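You operate a simulated robot arm through the tools that you are given. There is no shell and no other tool.

You are at the controls of a simulated robot arm. One attempt, no reset.

TASK
Clamp the Tamrelle carton and swap its pink bottle for a blue one from the green rack.
Fine: clamp it before you open it; the pink one stands in the red tray; shut both flaps again. Set down upright: what you pick out.

The check looks at the end state, three seconds after you hand in, the way a careful person would. Anything else that was tipped, shoved, dropped, spilled or broken makes it a failure.

THE ROBOT
A 7-joint arm with a three-finger gripper, fixed in place. Base frame: the origin is on the floor under the middle of its stand, x ahead of it, y to its left, z up. Units: cm, rad, N and s.
It reaches about 134.2 cm from its shoulder. Its first joint turns from -2.897 to 2.897 rad. Payload 2.69 kg.
Tool frame: the origin (TCP) lies between the finger pads and is the grasp point; the fingertips stand 3 cm ahead of it; z points along the fingers, y is the line along which they close. The gripper opens to 12.8 cm; its body begins 11.7 cm behind the TCP.
Orientation is told as [roll, pitch, yaw] about the base's x, y, z axes, in that order, counted from this pose: with the fingers straight down and closing along the base's y, the tool's x points along the base's -x, its y along +y and its z along -z.

THE INTERFACE
- The arm moves only by the tool step_arm. Its argument "commands" is a list of rows, each an object of numbers (a shift or turn left out is 0, a gripper value left out holds the last): "tx", "ty", "tz": the shift along the tool's x, y, z in cm; "wx", "wy", "wz": the turn, a rotation vector about the tool's x, y, z in degrees; "hand": the gripper command, from -1 (fully open) to 1 (shut), values between in proportion. In form: [{"tx": .., "ty": .., "tz": .., "wx": .., "wy": .., "wz": .., "hand": ..}, ...]. A call has 1 to 20 rows; each row is the pose to reach, as a shift and turn from the pose commanded when the call began, along the tool's axes at that moment. Rows are played at 5 a second. More than 5 cm and 0.15 rad between two rows, or a gripper value outside its range, and nothing of the call is played. Where a pose cannot be reached the arm comes as near as it can. A force on the tool above 40 N (or 10 N above the force at the start of the call, whichever is more), or a blocked arm, ends the call early, and 0.2 s more pass. Each finger travels about 12.7 cm/s and halts on what it meets, pressing with about 39 N; the grip force reading is that of the motor and also rises with nothing between the fingers. The clock runs only during rows and for 0.2 s after the last one: add rows that repeat a pose to give the fingers time. It gives the time, the measured TCP pose, the force on the tool (base axes), the opening and the grip force at its end, in the units of the frame above (readings bear some noise), with the torque about the TCP (base axes, N m) and any sound that the robot's microphone picked up.
- Cameras (640 x 400 px; columns grow to the right, rows downward): "scene" is fixed at [39.94, 64.72, 149.28]; the picture's right is [-0.95, -0.32, 0.00], its down [-0.24, 0.70, -0.67] and it looks along [0.22, -0.64, -0.74] (base axes); focal length 214 px, centre (320, 200). "wrist" rides on the gripper at [5.8, 5.4, -13.1] in the tool frame; the picture's right is [-0.68, 0.74, 0.00], its down [-0.62, -0.57, -0.55] and it looks along [-0.40, -0.37, 0.84] (tool axes); focal length 234 px, centre (320, 200). There is no depth. A picture from a camera that has moved, and an enlarged one, comes with that camera's place and axes in the base frame and with its lens.
- camera(camera): a new picture of that camera. It takes no simulated time.
- lift_body(by): moves the trunk up (or, below 0, down) by that many cm; the arm rides with it, the base frame stays. It gives what a move gives, with no picture.
- enlarge(camera, box): a new picture of the part [left, top, right, bottom] of that camera's present view, enlarged. It takes no simulated time.
- finish_job(): hands the job in; it is judged then, once.

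Nothing tells you positions but the pictures and the camera data. Unless the task says otherwise, let go and move clear before handing in.

The tools are called as a command line: name --argument value ..., lists and objects as JSON in quotes. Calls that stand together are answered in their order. step_arm: Moves the arm, as the interface text tells. Its arguments: {"type":"object","properties":{"commands":{"type":"array","items":{"type":"object","properties":{"tx":{"type":"number"},"ty":{"type":"number"},"tz":{"type":"number"},"wx":{"type":"number"},"wy":{"type":"number"},"wz":{"type":"number"},"hand":{"type":"number"}}}}},"required":["commands"]} The other tools are called the same way: lift_body (by) moves the trunk up or down; camera (camera) takes a picture; enlarge (camera, box) takes an enlarged picture of a part of a camera's view; finish_job () hands the job in.

At the start:

```text
t: 0.0
tool_pos: [55.22, 21.73, 123.69]
ee_rot: [0.0, 0.003, -0.001]
ft_force: [-1.3, 0.1, -0.3]
torque: [0.02, 0.0, 0.0]
grip_width: 12.78
grasp_force: 0.1
trunk travel left (down, up): [-15.0, 20.0]
```

scene: 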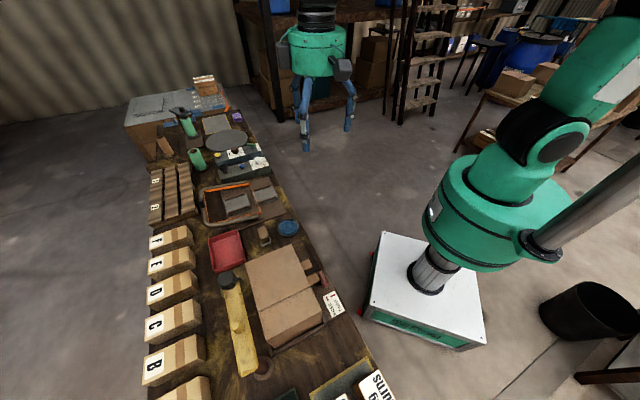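
wrist: 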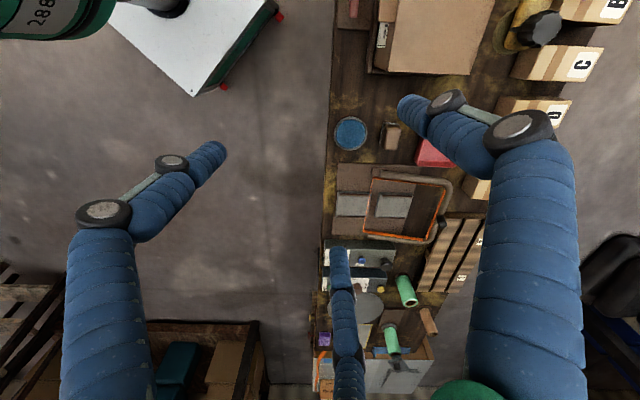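

I see a long workbench with a large carton, a red tray, boxes lettered B–F, and other items further along. I'll look closer at the parts before moving anything.

enlarge --camera "scene" --box '[200, 220, 400, 400]'

enlarge --camera "scene" --box '[120, 60, 320, 240]'

enlarge --camera "wrist" --box '[300, 0, 640, 200]'

enlarge --camera "wrist" --box '[300, 200, 500, 400]'

```text
2.22 times, centred on (300, 310) of scene
camera zoom: at [39.94, 64.72, 149.28], right [-0.95, -0.32, 0.0], down [-0.24, 0.7, -0.67], along [0.22, -0.64, -0.74], focal length 477 px, centre (364, -44)
```

zoom: 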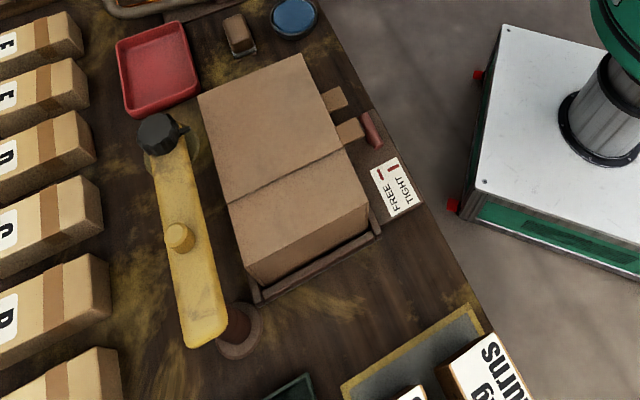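

```text
2.22 times, centred on (220, 150) of scene
camera zoom: at [39.94, 64.72, 149.28], right [-0.95, -0.32, 0.0], down [-0.24, 0.7, -0.67], along [0.22, -0.64, -0.74], focal length 477 px, centre (542, 311)
```

zoom: 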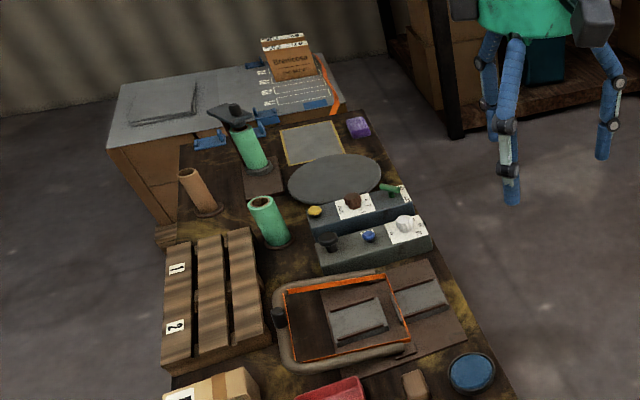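

```text
1.88 times, centred on (470, 100) of wrist
camera zoom: at [49.36, 27.12, 136.78], right [0.68, 0.74, 0.0], down [0.62, -0.57, 0.55], along [0.4, -0.37, -0.84], focal length 441 px, centre (38, 388)
```

zoom: 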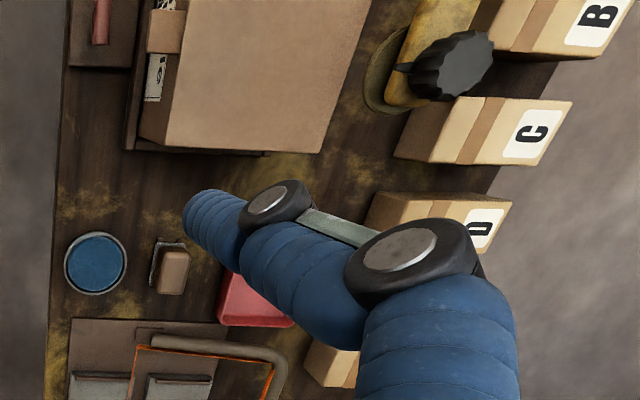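

```text
2.00 times, centred on (400, 300) of wrist
camera zoom: at [49.36, 27.12, 136.78], right [0.68, 0.74, 0.0], down [0.62, -0.57, 0.55], along [0.4, -0.37, -0.84], focal length 468 px, centre (160, 0)
```

zoom: 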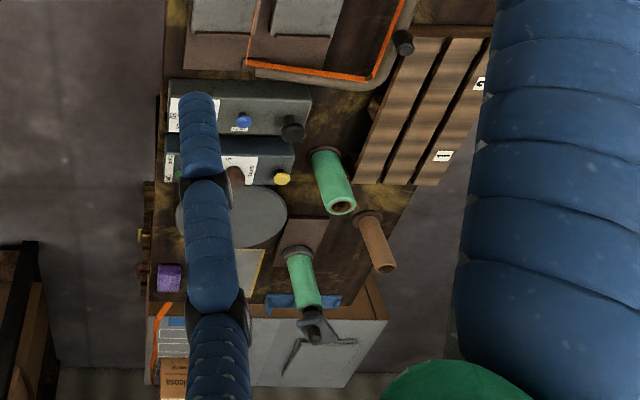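

The bench top is at about z ≈ 75, with the carton near x 60–75, y 35–55. The rack must be further along +y, out of the scene view, so I'll turn the wrist camera that way to look.

step_arm --commands '[{"ty": 2.5, "wz": -8}, {"ty": 5, "wz": -16}, {"ty": 7.5, "wz": -24}, {"ty": 10, "wz": -32}, {"ty": 12.5, "wz": -40}, {"ty": 15, "wz": -48}, {"ty": 17.5, "wz": -56}, {"ty": 20, "wz": -64}, {"ty": 22.5, "wz": -72}, {"ty": 25, "wz": -80}, {"ty": 27.5, "wz": -88}, {"ty": 28, "wz": -90}]'

```text
t: 2.6
tool_pos: [55.21, 49.8, 123.78]
ee_rot: [0.001, 0.001, 1.571]
ft_force: [-0.2, 0.2, -0.9]
torque: [-0.05, -0.02, 0.02]
grip_width: 12.8
grasp_force: 0.0
trunk travel left (down, up): [-15.0, 20.0]
```

camera --camera "wrist"

camera --camera "scene"

```text
taken
camera wrist: at [49.82, 43.93, 136.74], right [-0.74, 0.68, 0.0], down [0.56, 0.62, 0.55], along [0.37, 0.4, -0.84], focal length 234 px, centre (320, 200)
```

wrist: 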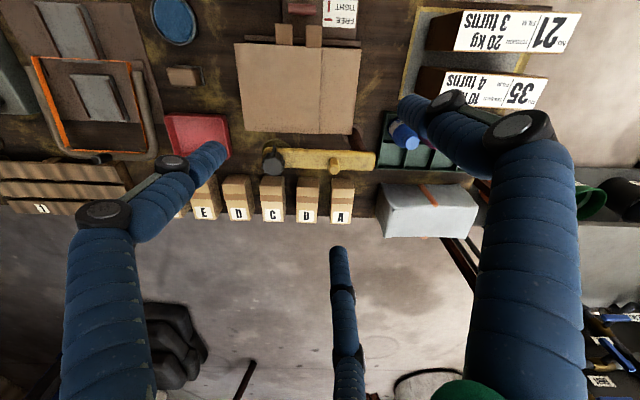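

```text
taken
```

scene: 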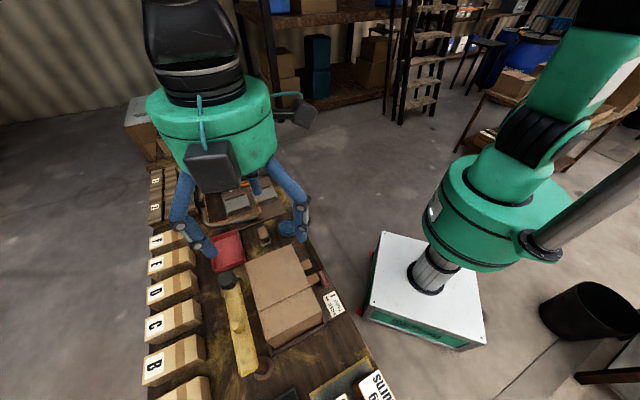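

I can see the green rack with a blue bottle beyond the carton, plus two labelled cards. I'll enlarge these areas.

enlarge --camera "wrist" --box '[340, 0, 580, 150]'

enlarge --camera "wrist" --box '[340, 80, 500, 180]'

enlarge --camera "wrist" --box '[150, 0, 390, 150]'

enlarge --camera "wrist" --box '[180, 130, 400, 240]'

```text
2.67 times, centred on (460, 75) of wrist
camera zoom: at [49.82, 43.93, 136.74], right [-0.74, 0.68, 0.0], down [0.56, 0.62, 0.55], along [0.37, 0.4, -0.84], focal length 624 px, centre (-53, 533)
```

zoom: 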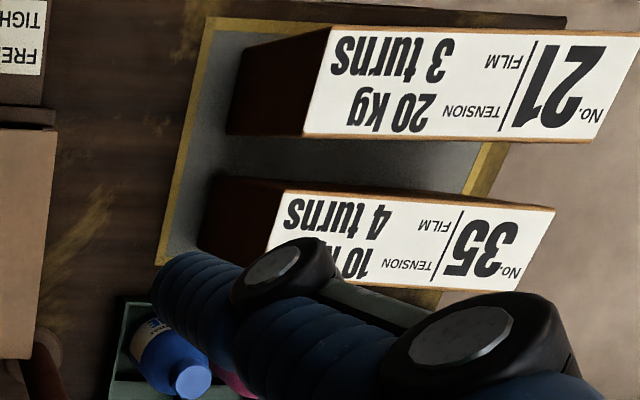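

```text
4.00 times, centred on (420, 130) of wrist
camera zoom: at [49.82, 43.93, 136.74], right [-0.74, 0.68, 0.0], down [0.56, 0.62, 0.55], along [0.37, 0.4, -0.84], focal length 937 px, centre (-80, 480)
```

zoom: 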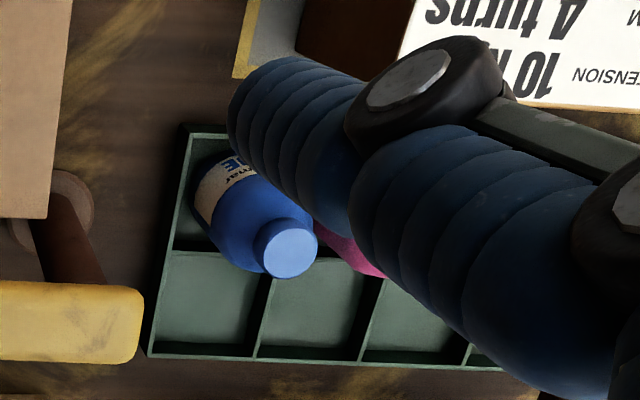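

```text
2.67 times, centred on (270, 75) of wrist
camera zoom: at [49.82, 43.93, 136.74], right [-0.74, 0.68, 0.0], down [0.56, 0.62, 0.55], along [0.37, 0.4, -0.84], focal length 624 px, centre (453, 533)
```

zoom: 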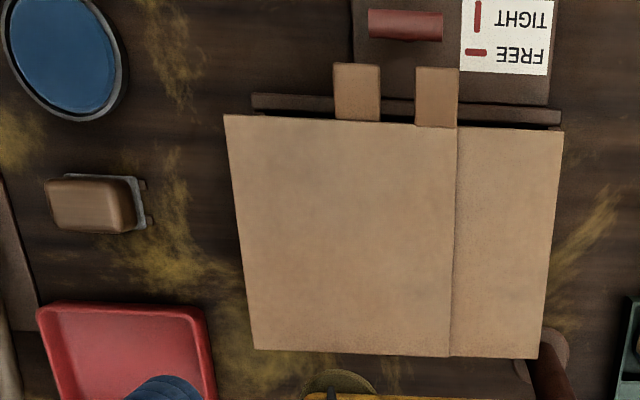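

```text
2.91 times, centred on (290, 185) of wrist
camera zoom: at [49.82, 43.93, 136.74], right [-0.74, 0.68, 0.0], down [0.56, 0.62, 0.55], along [0.37, 0.4, -0.84], focal length 681 px, centre (407, 244)
```

zoom: 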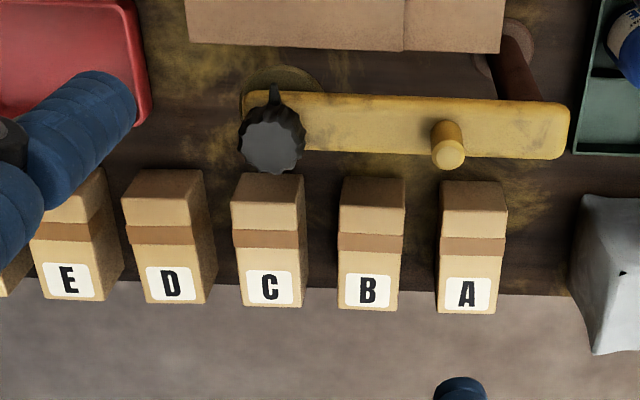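

The bench is turned about 45° in the base frame. The carton top sits at z ≈ 89, with two tabs and a red FREE/TIGHT handle on the robot side. I'll bring the wrist camera in closer to look at the clamp and tabs.

step_arm --commands '[{"tx": 2, "ty": 2, "tz": 2.5}, {"tx": 4, "ty": 4, "tz": 5}, {"tx": 6, "ty": 6, "tz": 8}, {"tx": 8, "ty": 8, "tz": 11}, {"tx": 10, "ty": 10, "tz": 13.5}, {"tx": 12, "ty": 11, "tz": 16}, {"tx": 12, "ty": 11, "tz": 16}]'

camera --camera "wrist"

```text
t: 4.2
tool_pos: [44.38, 37.7, 107.68]
ee_rot: [-0.001, 0.001, 1.57]
ft_force: [-0.4, -1.0, 1.2]
torque: [0.0, -0.01, -0.02]
grip_width: 12.8
grasp_force: 0.0
trunk travel left (down, up): [-15.0, 20.0]
```

```text
taken
camera wrist: at [38.86, 31.81, 120.66], right [-0.74, 0.68, 0.0], down [0.57, 0.62, 0.55], along [0.37, 0.4, -0.84], focal length 234 px, centre (320, 200)
```

wrist: 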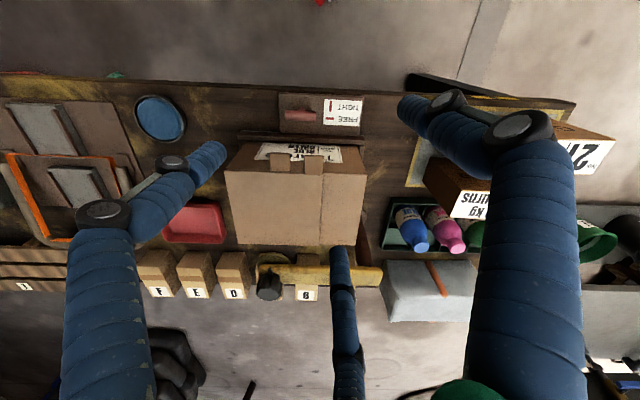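

enlarge --camera "wrist" --box '[220, 80, 380, 180]'

enlarge --camera "wrist" --box '[370, 190, 500, 270]'

enlarge --camera "wrist" --box '[210, 130, 390, 310]'

enlarge --camera "scene" --box '[250, 300, 410, 400]'

```text
4.00 times, centred on (300, 130) of wrist
camera zoom: at [38.86, 31.81, 120.66], right [-0.74, 0.68, 0.0], down [0.57, 0.62, 0.55], along [0.37, 0.4, -0.84], focal length 937 px, centre (400, 480)
```

zoom: 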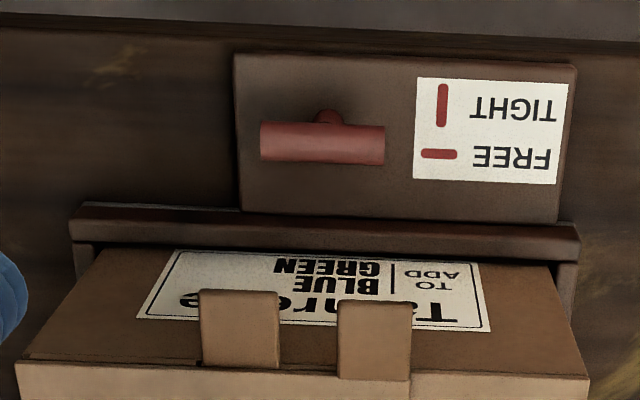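

```text
4.92 times, centred on (435, 230) of wrist
camera zoom: at [38.86, 31.81, 120.66], right [-0.74, 0.68, 0.0], down [0.57, 0.62, 0.55], along [0.37, 0.4, -0.84], focal length 1153 px, centre (-246, 52)
```

zoom: 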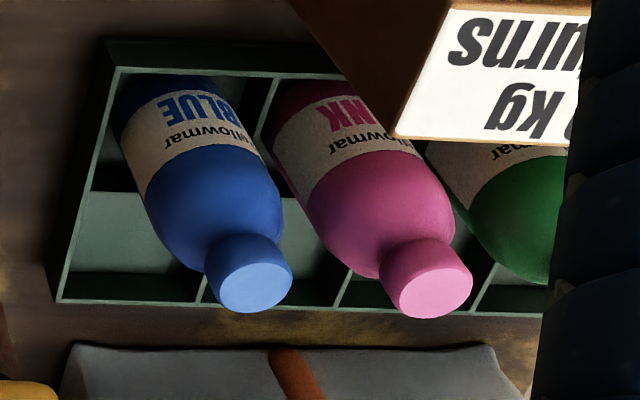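

```text
2.22 times, centred on (300, 220) of wrist
camera zoom: at [38.86, 31.81, 120.66], right [-0.74, 0.68, 0.0], down [0.57, 0.62, 0.55], along [0.37, 0.4, -0.84], focal length 520 px, centre (364, 156)
```

zoom: 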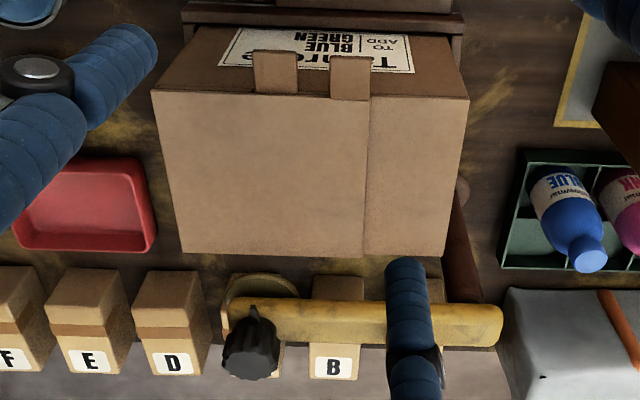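

```text
4.00 times, centred on (330, 350) of scene
camera zoom: at [39.94, 64.72, 149.28], right [-0.95, -0.32, 0.0], down [-0.24, 0.7, -0.67], along [0.22, -0.64, -0.74], focal length 858 px, centre (280, -400)
```

zoom: 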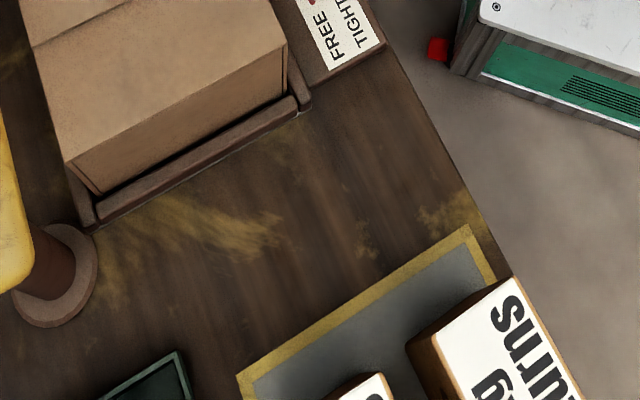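

The carton label reads "Tamrelle", with the red T-handle currently at FREE (parallel to the carton's front). The rack's front row holds blue, pink and green bottles. I'll close the gripper in free air to learn how the three fingers move.

step_arm --commands '[{"hand": 0}, {"hand": 0}, {"hand": 0}, {"hand": 0}]'

camera --camera "wrist"

step_arm --commands '[{"hand": 1}, {"hand": 1}, {"hand": 1}, {"hand": 1}, {"hand": 1}]'

camera --camera "wrist"

```text
t: 5.2
tool_pos: [44.32, 37.64, 107.63]
ee_rot: [0.001, 0.0, 1.571]
ft_force: [-0.2, 0.1, -0.6]
torque: [-0.02, -0.01, 0.0]
grip_width: 6.4
grasp_force: 0.1
trunk travel left (down, up): [-15.0, 20.0]
```

```text
taken
camera wrist: at [38.87, 31.84, 120.68], right [-0.74, 0.68, 0.0], down [0.57, 0.62, 0.55], along [0.37, 0.4, -0.84], focal length 234 px, centre (320, 200)
```

wrist: 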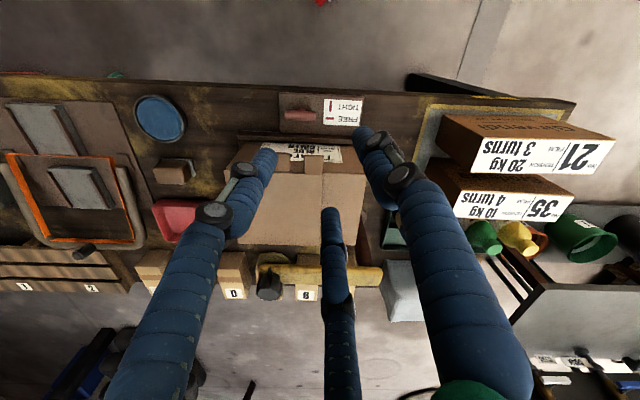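

```text
t: 6.4
tool_pos: [44.27, 37.63, 107.65]
ee_rot: [0.001, 0.0, 1.571]
ft_force: [-0.2, -0.6, -1.1]
torque: [0.02, 0.0, 0.03]
grip_width: 0.21
grasp_force: 31.6
trunk travel left (down, up): [-15.0, 20.0]
```

```text
taken
camera wrist: at [38.87, 31.84, 120.68], right [-0.74, 0.68, 0.0], down [0.57, 0.62, 0.55], along [0.37, 0.4, -0.84], focal length 234 px, centre (320, 200)
```

wrist: 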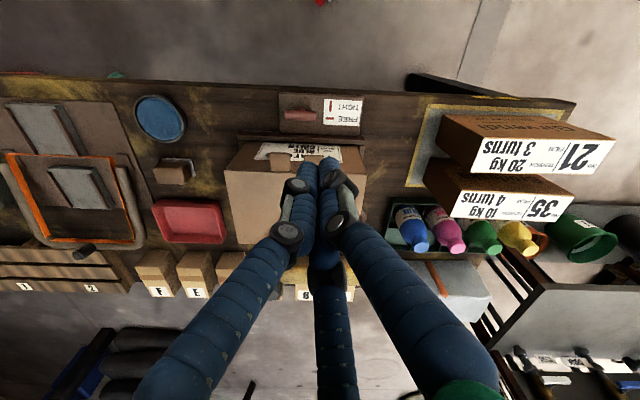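

The fingers converge radially at the TCP. I'll zoom hard on the handle, tabs and the rest to get exact geometry.

enlarge --camera "wrist" --box '[270, 95, 350, 145]'

enlarge --camera "wrist" --box '[230, 130, 310, 180]'

enlarge --camera "wrist" --box '[270, 150, 350, 200]'

enlarge --camera "wrist" --box '[380, 190, 540, 290]'

enlarge --camera "scene" --box '[270, 240, 350, 320]'

```text
8.00 times, centred on (310, 120) of wrist
camera zoom: at [38.87, 31.84, 120.68], right [-0.74, 0.68, 0.0], down [0.57, 0.62, 0.55], along [0.37, 0.4, -0.84], focal length 1873 px, centre (400, 840)
```

zoom: 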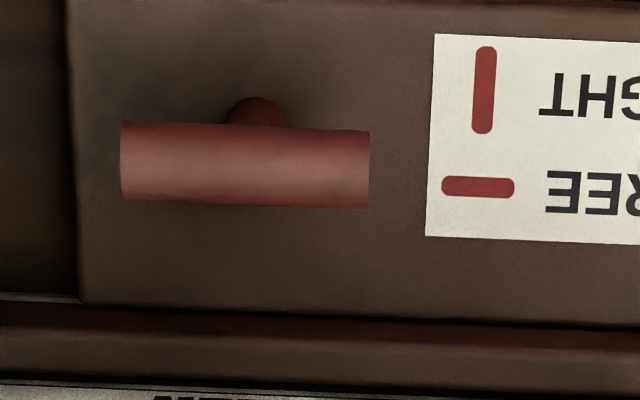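

```text
8.00 times, centred on (270, 155) of wrist
camera zoom: at [38.87, 31.84, 120.68], right [-0.74, 0.68, 0.0], down [0.57, 0.62, 0.55], along [0.37, 0.4, -0.84], focal length 1873 px, centre (720, 560)
```

zoom: 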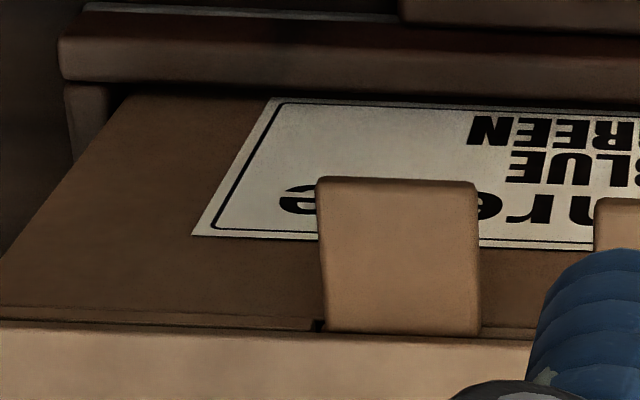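

```text
8.00 times, centred on (310, 175) of wrist
camera zoom: at [38.87, 31.84, 120.68], right [-0.74, 0.68, 0.0], down [0.57, 0.62, 0.55], along [0.37, 0.4, -0.84], focal length 1873 px, centre (400, 400)
```

zoom: 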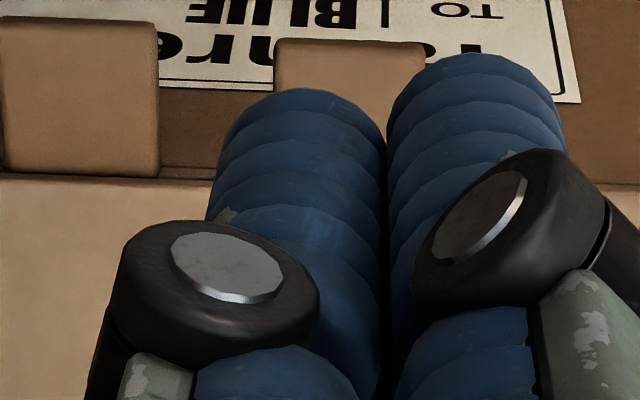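

```text
4.00 times, centred on (460, 240) of wrist
camera zoom: at [38.87, 31.84, 120.68], right [-0.74, 0.68, 0.0], down [0.57, 0.62, 0.55], along [0.37, 0.4, -0.84], focal length 937 px, centre (-240, 40)
```

zoom: 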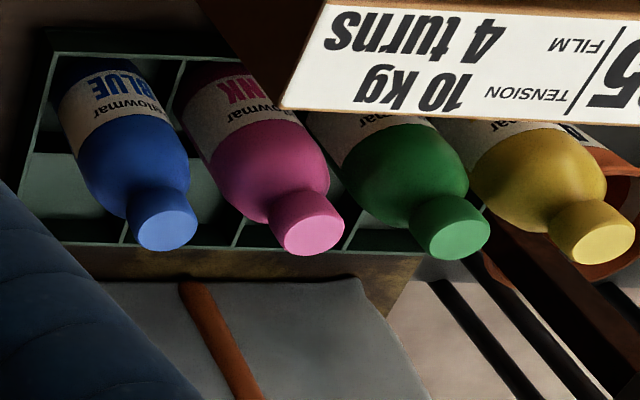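

```text
5.00 times, centred on (310, 280) of scene
camera zoom: at [39.94, 64.72, 149.28], right [-0.95, -0.32, 0.0], down [-0.24, 0.7, -0.67], along [0.22, -0.64, -0.74], focal length 1072 px, centre (370, -200)
```

zoom: 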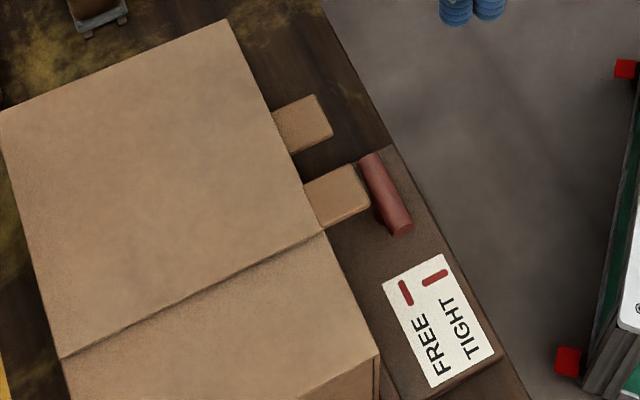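

The handle's bar sits at about [48.3, 37, 78], and the flap tabs overhang close behind it. I'll lean the closed hand back about 35° towards the robot so that I can push the bar round without touching the tabs. First I'll tilt in free air.

step_arm --commands '[{"wx": 5, "wy": -5}, {"wx": 10, "wy": -10}, {"wx": 15, "wy": -15}, {"wx": 20, "wy": -20}, {"wx": 24.75, "wy": -24.75}, {"wx": 24.75, "wy": -24.75}]'

camera --camera "wrist"

camera --camera "scene"

```text
t: 7.8
tool_pos: [44.27, 37.67, 107.85]
ee_rot: [-0.461, -0.416, 1.67]
ft_force: [0.8, 0.1, 0.1]
torque: [0.0, 0.01, 0.02]
grip_width: 0.23
grasp_force: 31.7
trunk travel left (down, up): [-15.0, 20.0]
```

```text
taken
camera wrist: at [34.5, 27.59, 113.8], right [-0.73, 0.68, -0.03], down [0.24, 0.29, 0.93], along [0.64, 0.67, -0.37], focal length 234 px, centre (320, 200)
```

wrist: 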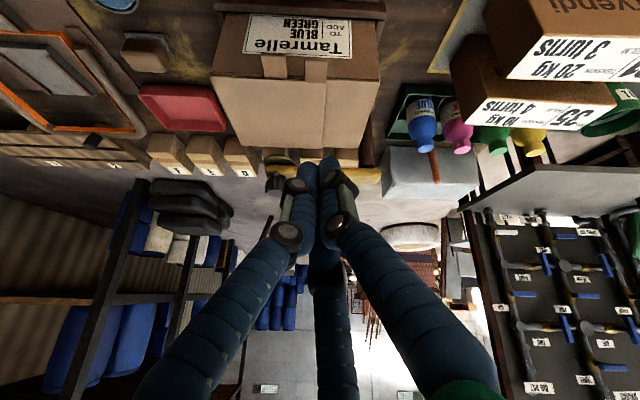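

```text
taken
```

scene: 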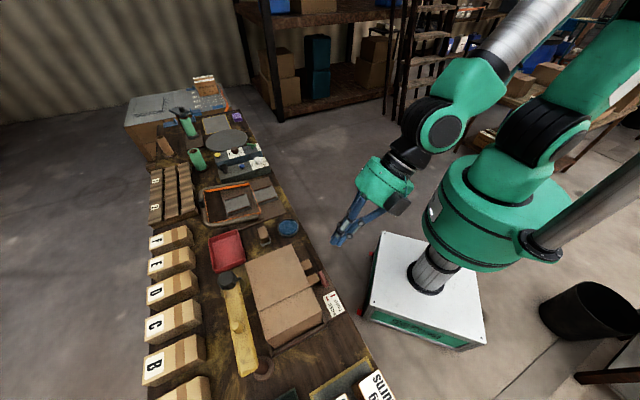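

The tilt came out as planned. Now I'll descend on the robot side of the bar, short of contact, and check with pictures.

step_arm --commands '[{"tx": 2.02, "ty": 1.8, "tz": 3.1}, {"tx": 4.05, "ty": 3.6, "tz": 6.21}, {"tx": 6.07, "ty": 5.4, "tz": 9.31}, {"tx": 8.09, "ty": 7.2, "tz": 12.42}, {"tx": 10.11, "ty": 9.0, "tz": 15.52}, {"tx": 12.14, "ty": 10.8, "tz": 18.63}, {"tx": 12.14, "ty": 10.8, "tz": 18.63}]'

camera --camera "wrist"

enlarge --camera "scene" --box '[240, 200, 440, 340]'

```text
t: 9.4
tool_pos: [44.95, 35.08, 86.8]
ee_rot: [-0.416, -0.41, 1.66]
ft_force: [0.3, 0.4, -0.4]
torque: [-0.03, 0.05, -0.02]
grip_width: 0.24
grasp_force: 31.5
out of reach, approached as far as the arm can: row 4, 5, 6
trunk travel left (down, up): [-15.0, 20.0]
```

```text
taken
camera wrist: at [35.63, 25.0, 93.4], right [-0.74, 0.67, 0.0], down [0.27, 0.3, 0.92], along [0.62, 0.68, -0.4], focal length 234 px, centre (320, 200)
```

wrist: 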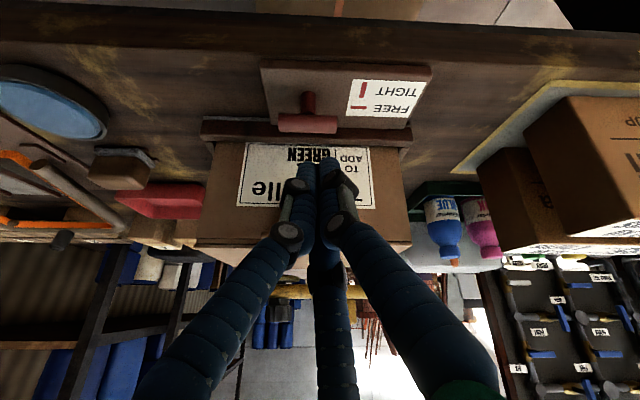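

```text
2.86 times, centred on (340, 270) of scene
camera zoom: at [39.94, 64.72, 149.28], right [-0.95, -0.32, 0.0], down [-0.24, 0.7, -0.67], along [0.22, -0.64, -0.74], focal length 613 px, centre (263, 0)
```

zoom: 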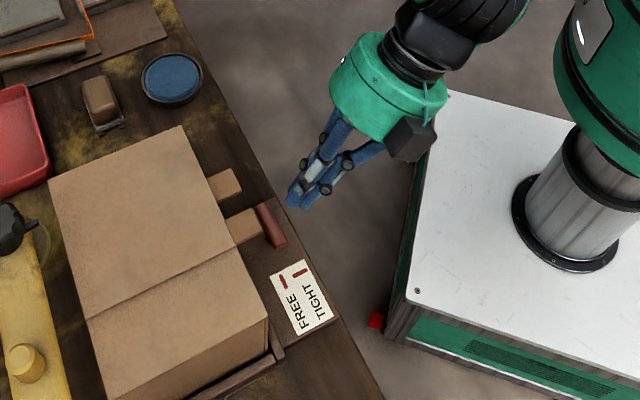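

The arm ran out of reach low down in this lean. I'll go up a bit, then lower the trunk so the arm has a better posture.

step_arm --commands '[{"tx": -1.6, "ty": -1.6, "tz": -3.3}, {"tx": -3.2, "ty": -3.2, "tz": -6.6}, {"tx": -4.87, "ty": -4.87, "tz": -9.83}, {"tx": -4.87, "ty": -4.87, "tz": -9.83}]'

```text
t: 10.4
tool_pos: [43.12, 35.2, 95.14]
ee_rot: [-0.46, -0.417, 1.67]
ft_force: [0.5, 0.0, -0.1]
torque: [0.01, -0.03, 0.01]
grip_width: 0.2
grasp_force: 31.6
out of reach, approached as far as the arm can: row 1
trunk travel left (down, up): [-15.0, 20.0]
```

lift_body --by -12

camera --camera "wrist"

```text
t: 11.9
tool_pos: [43.12, 35.24, 83.33]
ee_rot: [-0.462, -0.417, 1.67]
ft_force: [-0.8, -0.1, -0.7]
torque: [-0.04, 0.02, -0.01]
grip_width: 0.23
grasp_force: 31.4
trunk travel left (down, up): [-3.0, 32.0]
```

```text
taken
camera wrist: at [33.47, 25.1, 89.3], right [-0.73, 0.68, -0.02], down [0.24, 0.29, 0.93], along [0.64, 0.67, -0.37], focal length 234 px, centre (320, 200)
```

wrist: 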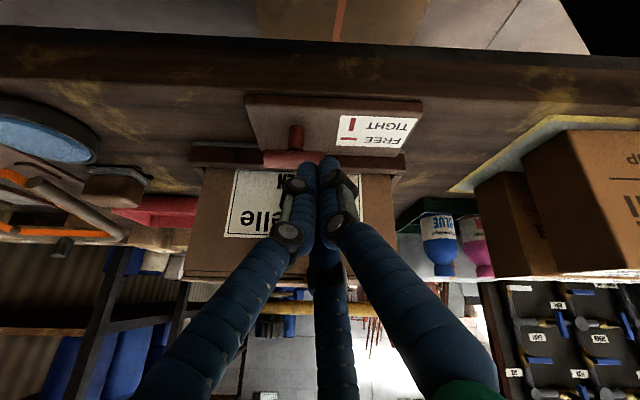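

enlarge --camera "wrist" --box '[230, 80, 390, 180]'

enlarge --camera "scene" --box '[290, 220, 390, 310]'

```text
4.00 times, centred on (310, 130) of wrist
camera zoom: at [33.47, 25.1, 89.3], right [-0.73, 0.68, -0.02], down [0.24, 0.29, 0.93], along [0.64, 0.67, -0.37], focal length 937 px, centre (360, 480)
```

zoom: 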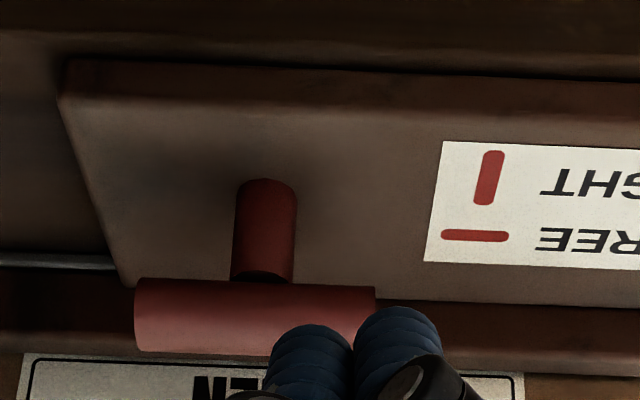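

```text
4.44 times, centred on (340, 265) of scene
camera zoom: at [39.94, 64.72, 149.28], right [-0.95, -0.32, 0.0], down [-0.24, 0.7, -0.67], along [0.22, -0.64, -0.74], focal length 953 px, centre (231, -89)
```

zoom: 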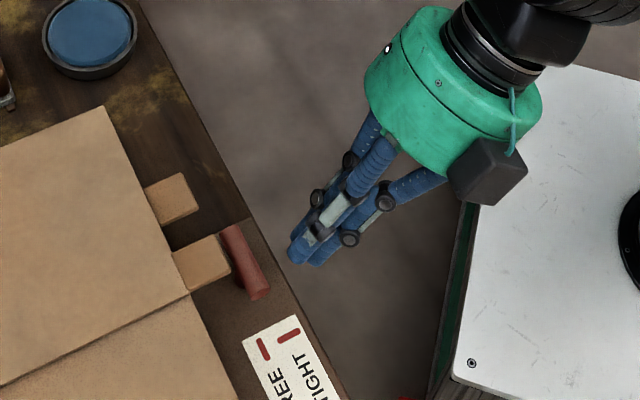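

The bar centre is confirmed at about [48.3, 37, 77.8]. I'll go down to the pre-contact pose on the robot side of the bar's +e1 end, then push it toward the carton side in an arc.

step_arm --commands '[{"tx": 1.12, "ty": 0.98, "tz": 1.58}, {"tx": 2.25, "ty": 1.955, "tz": 3.167}, {"tx": 2.25, "ty": 1.955, "tz": 3.167}]'

enlarge --camera "wrist" --box '[230, 60, 390, 180]'

```text
t: 12.7
tool_pos: [42.93, 34.62, 78.89]
ee_rot: [-0.459, -0.419, 1.669]
ft_force: [0.8, 0.3, -0.1]
torque: [0.01, 0.0, -0.02]
grip_width: 0.21
grasp_force: 31.4
out of reach, approached as far as the arm can: row 2
trunk travel left (down, up): [-3.0, 32.0]
```

```text
3.33 times, centred on (310, 120) of wrist
camera zoom: at [33.23, 24.58, 84.96], right [-0.73, 0.68, -0.02], down [0.24, 0.29, 0.93], along [0.64, 0.67, -0.37], focal length 781 px, centre (353, 467)
```

zoom: 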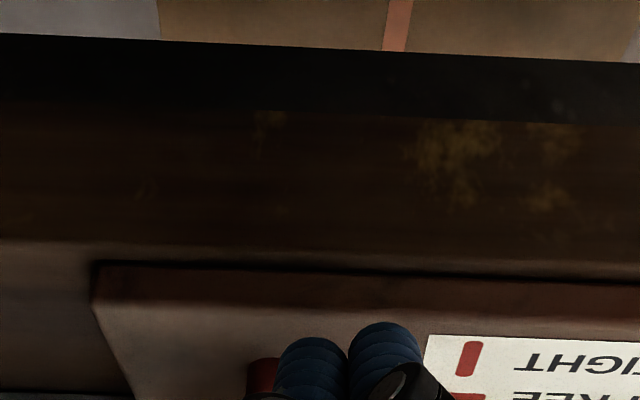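

step_arm --commands '[{"tx": -1.217, "ty": -1.217, "tz": -2.458}, {"tx": -1.217, "ty": -1.217, "tz": -2.458}]'

lift_body --by -3

```text
t: 13.3
tool_pos: [43.05, 34.82, 81.97]
ee_rot: [-0.46, -0.416, 1.67]
ft_force: [-0.6, 0.5, -0.1]
torque: [0.01, 0.03, 0.01]
grip_width: 0.21
grasp_force: 31.1
trunk travel left (down, up): [-3.0, 32.0]
```

```text
t: 14.1
tool_pos: [43.14, 34.71, 78.92]
ee_rot: [-0.461, -0.419, 1.67]
ft_force: [-0.5, -0.8, 0.0]
torque: [-0.03, -0.02, -0.04]
grip_width: 0.21
grasp_force: 31.5
trunk travel left (down, up): [0.0, 35.0]
```

step_arm --commands '[{"tx": -0.463, "ty": -0.463, "tz": 0.459}, {"tx": -0.927, "ty": -0.927, "tz": 0.918}, {"tx": -1.356, "ty": -0.903, "tz": 1.119}, {"tx": -1.785, "ty": -0.88, "tz": 1.319}, {"tx": -2.201, "ty": -0.985, "tz": 1.577}, {"tx": -2.61, "ty": -1.097, "tz": 1.836}]'

enlarge --camera "scene" --box '[290, 220, 390, 310]'

enlarge --camera "wrist" --box '[230, 60, 390, 180]'

```text
t: 15.4
tool_pos: [44.57, 37.88, 78.95]
ee_rot: [-0.461, -0.419, 1.67]
ft_force: [0.5, -0.2, 0.3]
torque: [0.0, -0.01, 0.03]
grip_width: 0.23
grasp_force: 30.7
trunk travel left (down, up): [0.0, 35.0]
```

```text
4.44 times, centred on (340, 265) of scene
camera zoom: at [39.94, 64.72, 149.28], right [-0.95, -0.32, 0.0], down [-0.24, 0.7, -0.67], along [0.22, -0.64, -0.74], focal length 953 px, centre (231, -89)
```

zoom: 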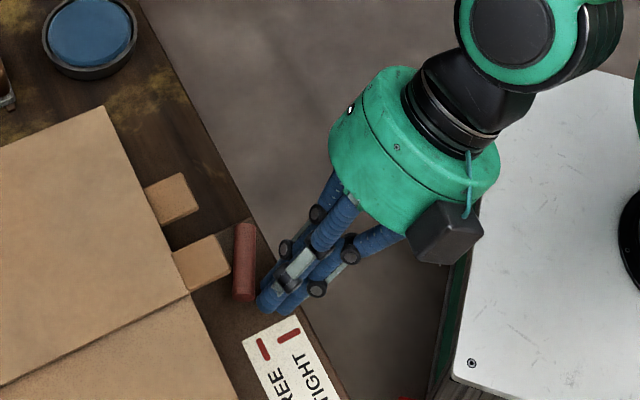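

```text
3.33 times, centred on (310, 120) of wrist
camera zoom: at [34.9, 27.66, 85.11], right [-0.73, 0.68, -0.02], down [0.24, 0.29, 0.93], along [0.64, 0.67, -0.37], focal length 781 px, centre (353, 467)
```

zoom: 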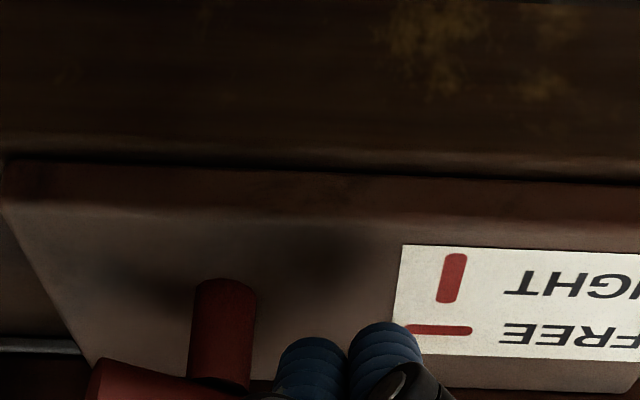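

The bar turned freely about 30° and the handle is moving correctly. I'll carry on round to 90°.

step_arm --commands '[{"tx": -0.348, "ty": -0.22, "tz": 0.281}, {"tx": -0.661, "ty": -0.463, "tz": 0.556}, {"tx": -0.911, "ty": -0.769, "tz": 0.832}, {"tx": -1.121, "ty": -1.092, "tz": 1.096}, {"tx": -1.269, "ty": -1.453, "tz": 1.348}, {"tx": -1.368, "ty": -1.806, "tz": 1.572}, {"tx": -1.414, "ty": -2.178, "tz": 1.778}, {"tx": -1.427, "ty": -2.559, "tz": 1.973}]'

enlarge --camera "scene" --box '[290, 220, 390, 310]'

enlarge --camera "wrist" --box '[230, 60, 390, 180]'

```text
t: 17.2
tool_pos: [47.46, 39.78, 78.84]
ee_rot: [-0.459, -0.417, 1.673]
ft_force: [-22.8, 12.1, 4.7]
torque: [-0.07, 0.27, 0.0]
grip_width: 0.21
grasp_force: 31.1
trunk travel left (down, up): [0.0, 35.0]
```

```text
4.44 times, centred on (340, 265) of scene
camera zoom: at [39.94, 64.72, 149.28], right [-0.95, -0.32, 0.0], down [-0.24, 0.7, -0.67], along [0.22, -0.64, -0.74], focal length 953 px, centre (231, -89)
```

zoom: 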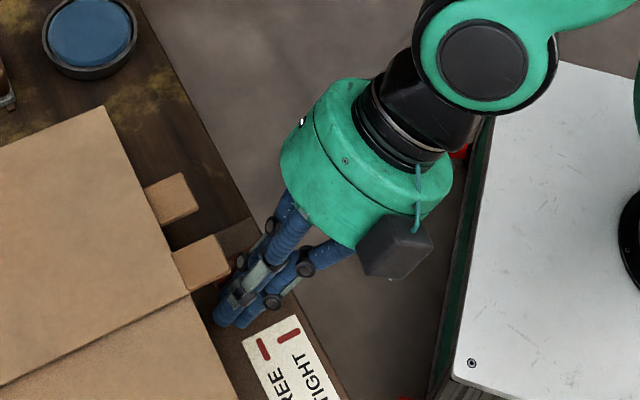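

```text
3.33 times, centred on (310, 120) of wrist
camera zoom: at [37.7, 29.52, 85.05], right [-0.73, 0.68, -0.02], down [0.24, 0.29, 0.93], along [0.64, 0.67, -0.37], focal length 781 px, centre (353, 467)
```

zoom: 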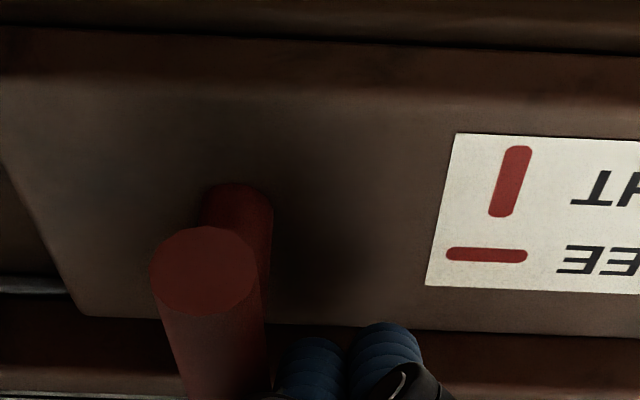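

The handle met a firm stop at about 90°. I'll back off and check its angle.

step_arm --commands '[{"tx": -0.6, "ty": 0.6}, {"tx": -1.2, "ty": 1.2}, {"tx": -1.2, "ty": 1.2, "tz": -3}, {"tx": -1.2, "ty": 1.2, "tz": -7}, {"tx": -1.2, "ty": 1.2, "tz": -11.5}, {"tx": -1.2, "ty": 1.2, "tz": -16}, {"tx": -1.2, "ty": 1.2, "tz": -16}]'

enlarge --camera "scene" --box '[270, 220, 370, 310]'

camera --camera "wrist"

enlarge --camera "wrist" --box '[210, 80, 410, 205]'

```text
t: 18.9
tool_pos: [39.91, 34.39, 92.06]
ee_rot: [-0.461, -0.417, 1.67]
ft_force: [-0.3, -0.1, 0.5]
torque: [0.02, 0.01, 0.01]
grip_width: 0.21
grasp_force: 31.3
trunk travel left (down, up): [0.0, 35.0]
```

```text
4.44 times, centred on (320, 265) of scene
camera zoom: at [39.94, 64.72, 149.28], right [-0.95, -0.32, 0.0], down [-0.24, 0.7, -0.67], along [0.22, -0.64, -0.74], focal length 953 px, centre (320, -89)
```

zoom: 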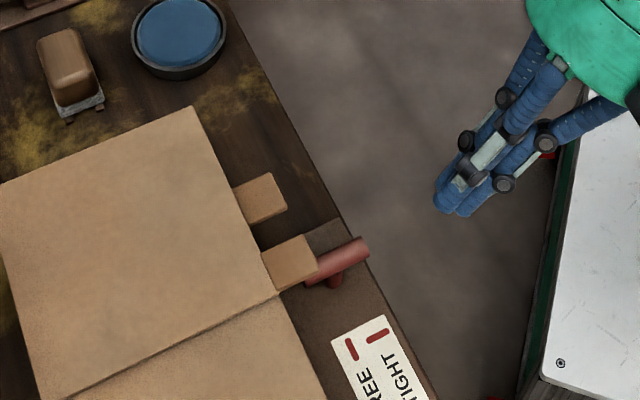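

```text
taken
camera wrist: at [30.25, 24.33, 98.21], right [-0.73, 0.68, -0.02], down [0.24, 0.29, 0.93], along [0.64, 0.67, -0.37], focal length 234 px, centre (320, 200)
```

wrist: 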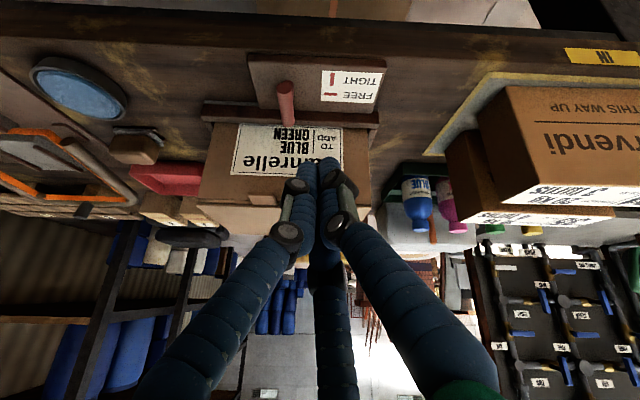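

```text
3.20 times, centred on (310, 142) of wrist
camera zoom: at [30.25, 24.33, 98.21], right [-0.73, 0.68, -0.02], down [0.24, 0.29, 0.93], along [0.64, 0.67, -0.37], focal length 749 px, centre (352, 384)
```

zoom: 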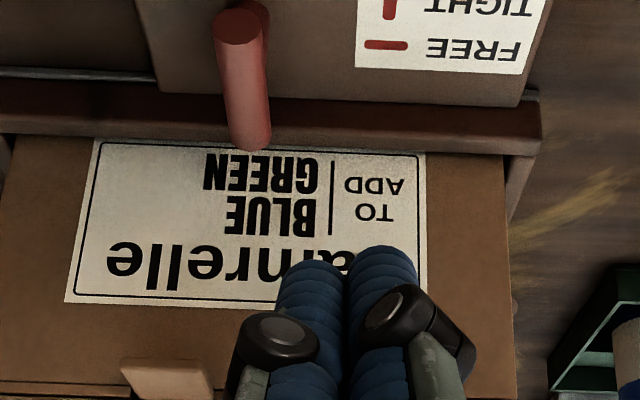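

The handle now lines up with the TIGHT mark, so the carton is clamped. Next I'll open the top flap, which is the one with the right-hand tab, by getting under its tab from the front with the hand nearly horizontal. I'll tilt first in free air to check reach.

step_arm --commands '[{"wx": 5.3, "wy": -5.3}, {"wx": 10.6, "wy": -10.6}, {"wx": 15.9, "wy": -15.9}, {"wx": 21.2, "wy": -21.2}, {"wx": 26.5, "wy": -26.5}, {"wx": 31.8, "wy": -31.8}, {"wx": 31.8, "wy": -31.8}]'

camera --camera "wrist"

camera --camera "scene"

```text
t: 20.4
tool_pos: [45.42, 28.52, 100.38]
ee_rot: [-1.152, -0.806, 2.121]
ft_force: [-0.1, 0.8, 0.0]
torque: [-0.02, -0.01, -0.02]
grip_width: 0.23
grasp_force: 31.5
out of reach, approached as far as the arm can: row 3, 4, 5, 6, 7
trunk travel left (down, up): [0.0, 35.0]
```

```text
taken
camera wrist: at [35.64, 17.53, 96.28], right [-0.76, 0.65, 0.02], down [-0.17, -0.23, 0.96], along [0.63, 0.72, 0.29], focal length 234 px, centre (320, 200)
```

wrist: 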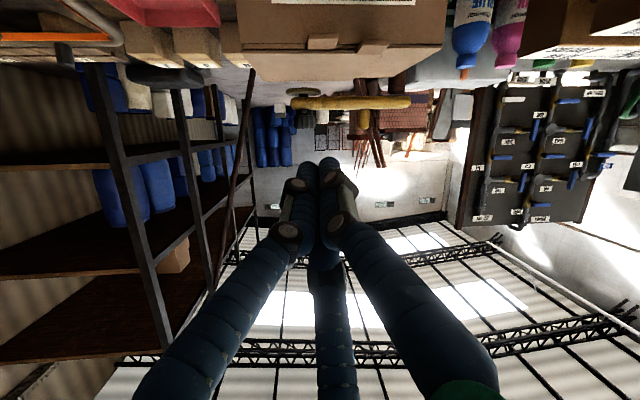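

```text
taken
```

scene: 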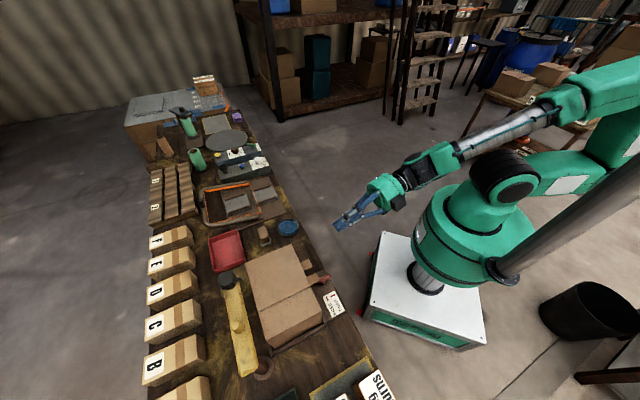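

That lean is too folded close to the base. Coming at the tab along base +x, from the +e1 side, keeps the wrist further out. I'll undo the tilt first while going up.

step_arm --commands '[{"wx": -5.3, "wy": 5.3, "tx": -1.16, "ty": -1.16, "tz": -0.29}, {"wx": -10.6, "wy": 10.6, "tx": -2.32, "ty": -2.32, "tz": -0.58}, {"wx": -15.9, "wy": 15.9, "tx": -3.48, "ty": -3.48, "tz": -0.87}, {"wx": -21.2, "wy": 21.2, "tx": -4.64, "ty": -4.64, "tz": -1.16}, {"wx": -26.5, "wy": 26.5, "tx": -5.8, "ty": -5.8, "tz": -1.45}, {"wx": -31.8, "wy": 31.8, "tx": -6.96, "ty": -6.96, "tz": -1.74}, {"wx": -31.8, "wy": 31.8, "tx": -6.96, "ty": -6.96, "tz": -1.74}]'

```text
t: 22.1
tool_pos: [46.86, 29.41, 109.82]
ee_rot: [-0.319, -0.387, 1.677]
ft_force: [1.2, 0.8, -0.5]
torque: [-0.03, 0.07, 0.05]
grip_width: 0.22
grasp_force: 31.3
trunk travel left (down, up): [0.0, 35.0]
```

The handle step is done. Now I'll re-orient the closed hand to point almost level along base +x (az 0°, lean 80°), at a staging point in front and to the right of the tabs.

step_arm --commands '[{"wx": 7.28, "wy": -0.59, "wz": 2.95, "tx": -1.1, "ty": 1.64, "tz": 0.92}, {"wx": 14.56, "wy": -1.18, "wz": 5.9, "tx": -2.2, "ty": 3.29, "tz": 1.83}, {"wx": 21.83, "wy": -1.77, "wz": 8.85, "tx": -3.3, "ty": 4.93, "tz": 2.75}, {"wx": 29.1, "wy": -2.36, "wz": 11.8, "tx": -4.4, "ty": 6.58, "tz": 3.66}, {"wx": 36.4, "wy": -2.94, "wz": 14.74, "tx": -5.5, "ty": 8.22, "tz": 4.58}, {"wx": 43.67, "wy": -3.53, "wz": 17.69, "tx": -6.6, "ty": 9.87, "tz": 5.49}, {"wx": 50.94, "wy": -4.12, "wz": 20.64, "tx": -7.7, "ty": 11.5, "tz": 6.41}, {"wx": 58.2, "wy": -4.71, "wz": 23.6, "tx": -8.8, "ty": 13.15, "tz": 7.32}, {"wx": 65.5, "wy": -5.3, "wz": 26.54, "tx": -9.93, "ty": 14.8, "tz": 8.24}, {"wx": 65.5, "wy": -5.3, "wz": 26.54, "tx": -9.93, "ty": 14.8, "tz": 8.24}]'

camera --camera "scene"

camera --camera "wrist"

```text
t: 24.2
tool_pos: [33.62, 42.01, 102.26]
ee_rot: [-1.332, -0.775, 1.402]
ft_force: [0.7, 0.0, -0.2]
torque: [-0.03, -0.03, -0.02]
grip_width: 0.2
grasp_force: 31.6
out of reach, approached as far as the arm can: row 3
trunk travel left (down, up): [0.0, 35.0]
```

```text
taken
```

scene: 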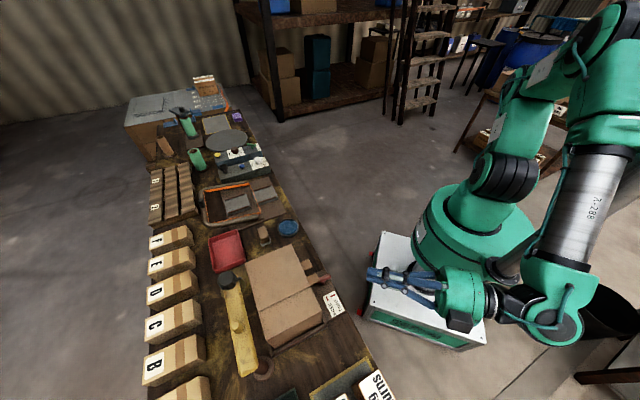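

```text
taken
camera wrist: at [19.47, 41.71, 96.61], right [-0.01, 1.0, -0.04], down [-0.4, 0.03, 0.92], along [0.92, 0.02, 0.4], focal length 234 px, centre (320, 200)
```

wrist: 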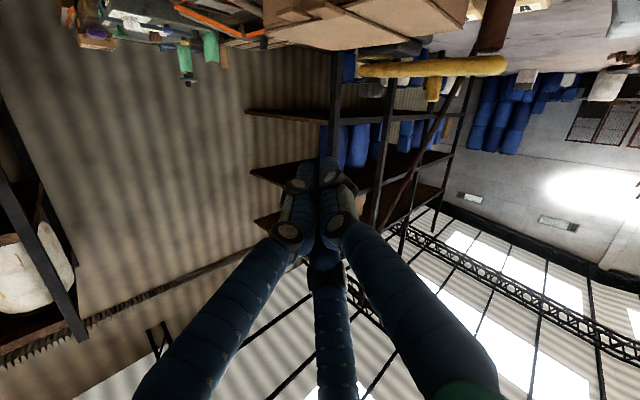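

That worked; the hand now points level along +x. I'll lower it in front of the carton to just below tab height, still clear of everything, and look.

step_arm --commands '[{"tx": 2.94, "ty": 2.87, "tz": 0.72}, {"tx": 5.88, "ty": 5.74, "tz": 1.45}, {"tx": 8.83, "ty": 8.62, "tz": 2.17}, {"tx": 11.77, "ty": 11.49, "tz": 2.9}, {"tx": 11.77, "ty": 11.49, "tz": 2.9}]'

camera --camera "wrist"

enlarge --camera "scene" --box '[260, 220, 440, 340]'

```text
t: 25.6
tool_pos: [35.38, 42.47, 88.13]
ee_rot: [-1.323, -0.826, 1.371]
ft_force: [-0.3, 1.0, -0.6]
torque: [0.03, -0.03, -0.03]
grip_width: 0.23
grasp_force: 31.7
trunk travel left (down, up): [0.0, 35.0]
stopped in row 5: the arm was blocked; the commanded pose is now the measured one
```

```text
taken
camera wrist: at [20.94, 43.01, 82.39], right [0.02, 1.0, 0.01], down [-0.4, 0.0, 0.92], along [0.92, -0.02, 0.4], focal length 234 px, centre (320, 200)
```

wrist: 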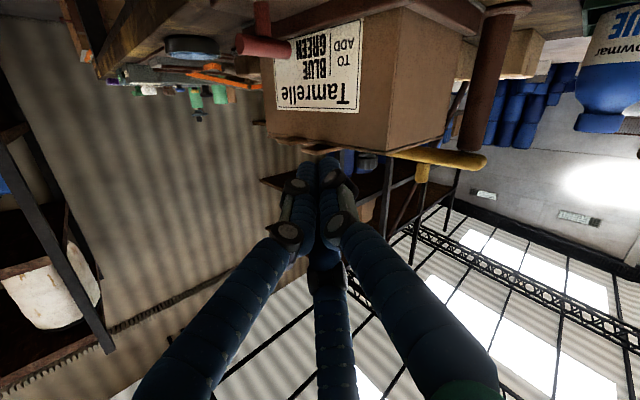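

```text
3.33 times, centred on (350, 280) of scene
camera zoom: at [39.94, 64.72, 149.28], right [-0.95, -0.32, 0.0], down [-0.24, 0.7, -0.67], along [0.22, -0.64, -0.74], focal length 715 px, centre (220, -67)
```

zoom: 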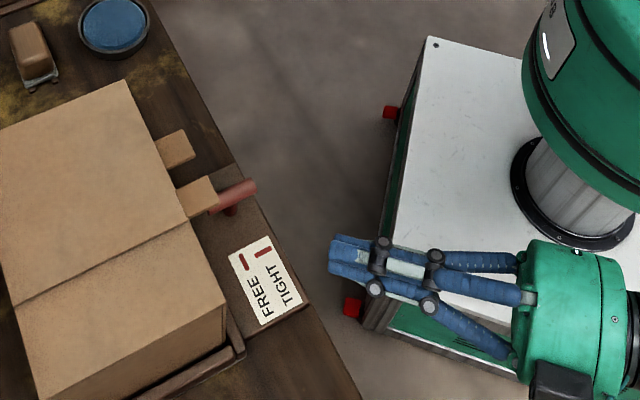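

The arm got blocked by its own posture at z = 88; nothing was touched. I'll raise the trunk and lower the arm relative to it instead.

lift_body --by 15

camera --camera "scene"

```text
t: 27.4
tool_pos: [35.18, 42.66, 103.08]
ee_rot: [-1.322, -0.827, 1.373]
ft_force: [0.5, -0.5, 0.7]
torque: [-0.01, -0.01, -0.04]
grip_width: 0.18
grasp_force: 31.4
trunk travel left (down, up): [-15.0, 20.0]
```

```text
taken
```

scene: 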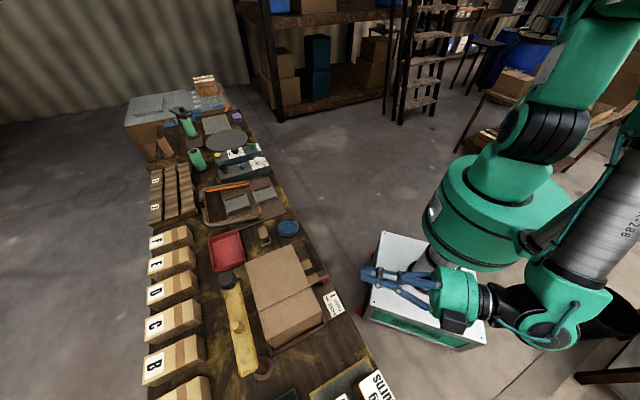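

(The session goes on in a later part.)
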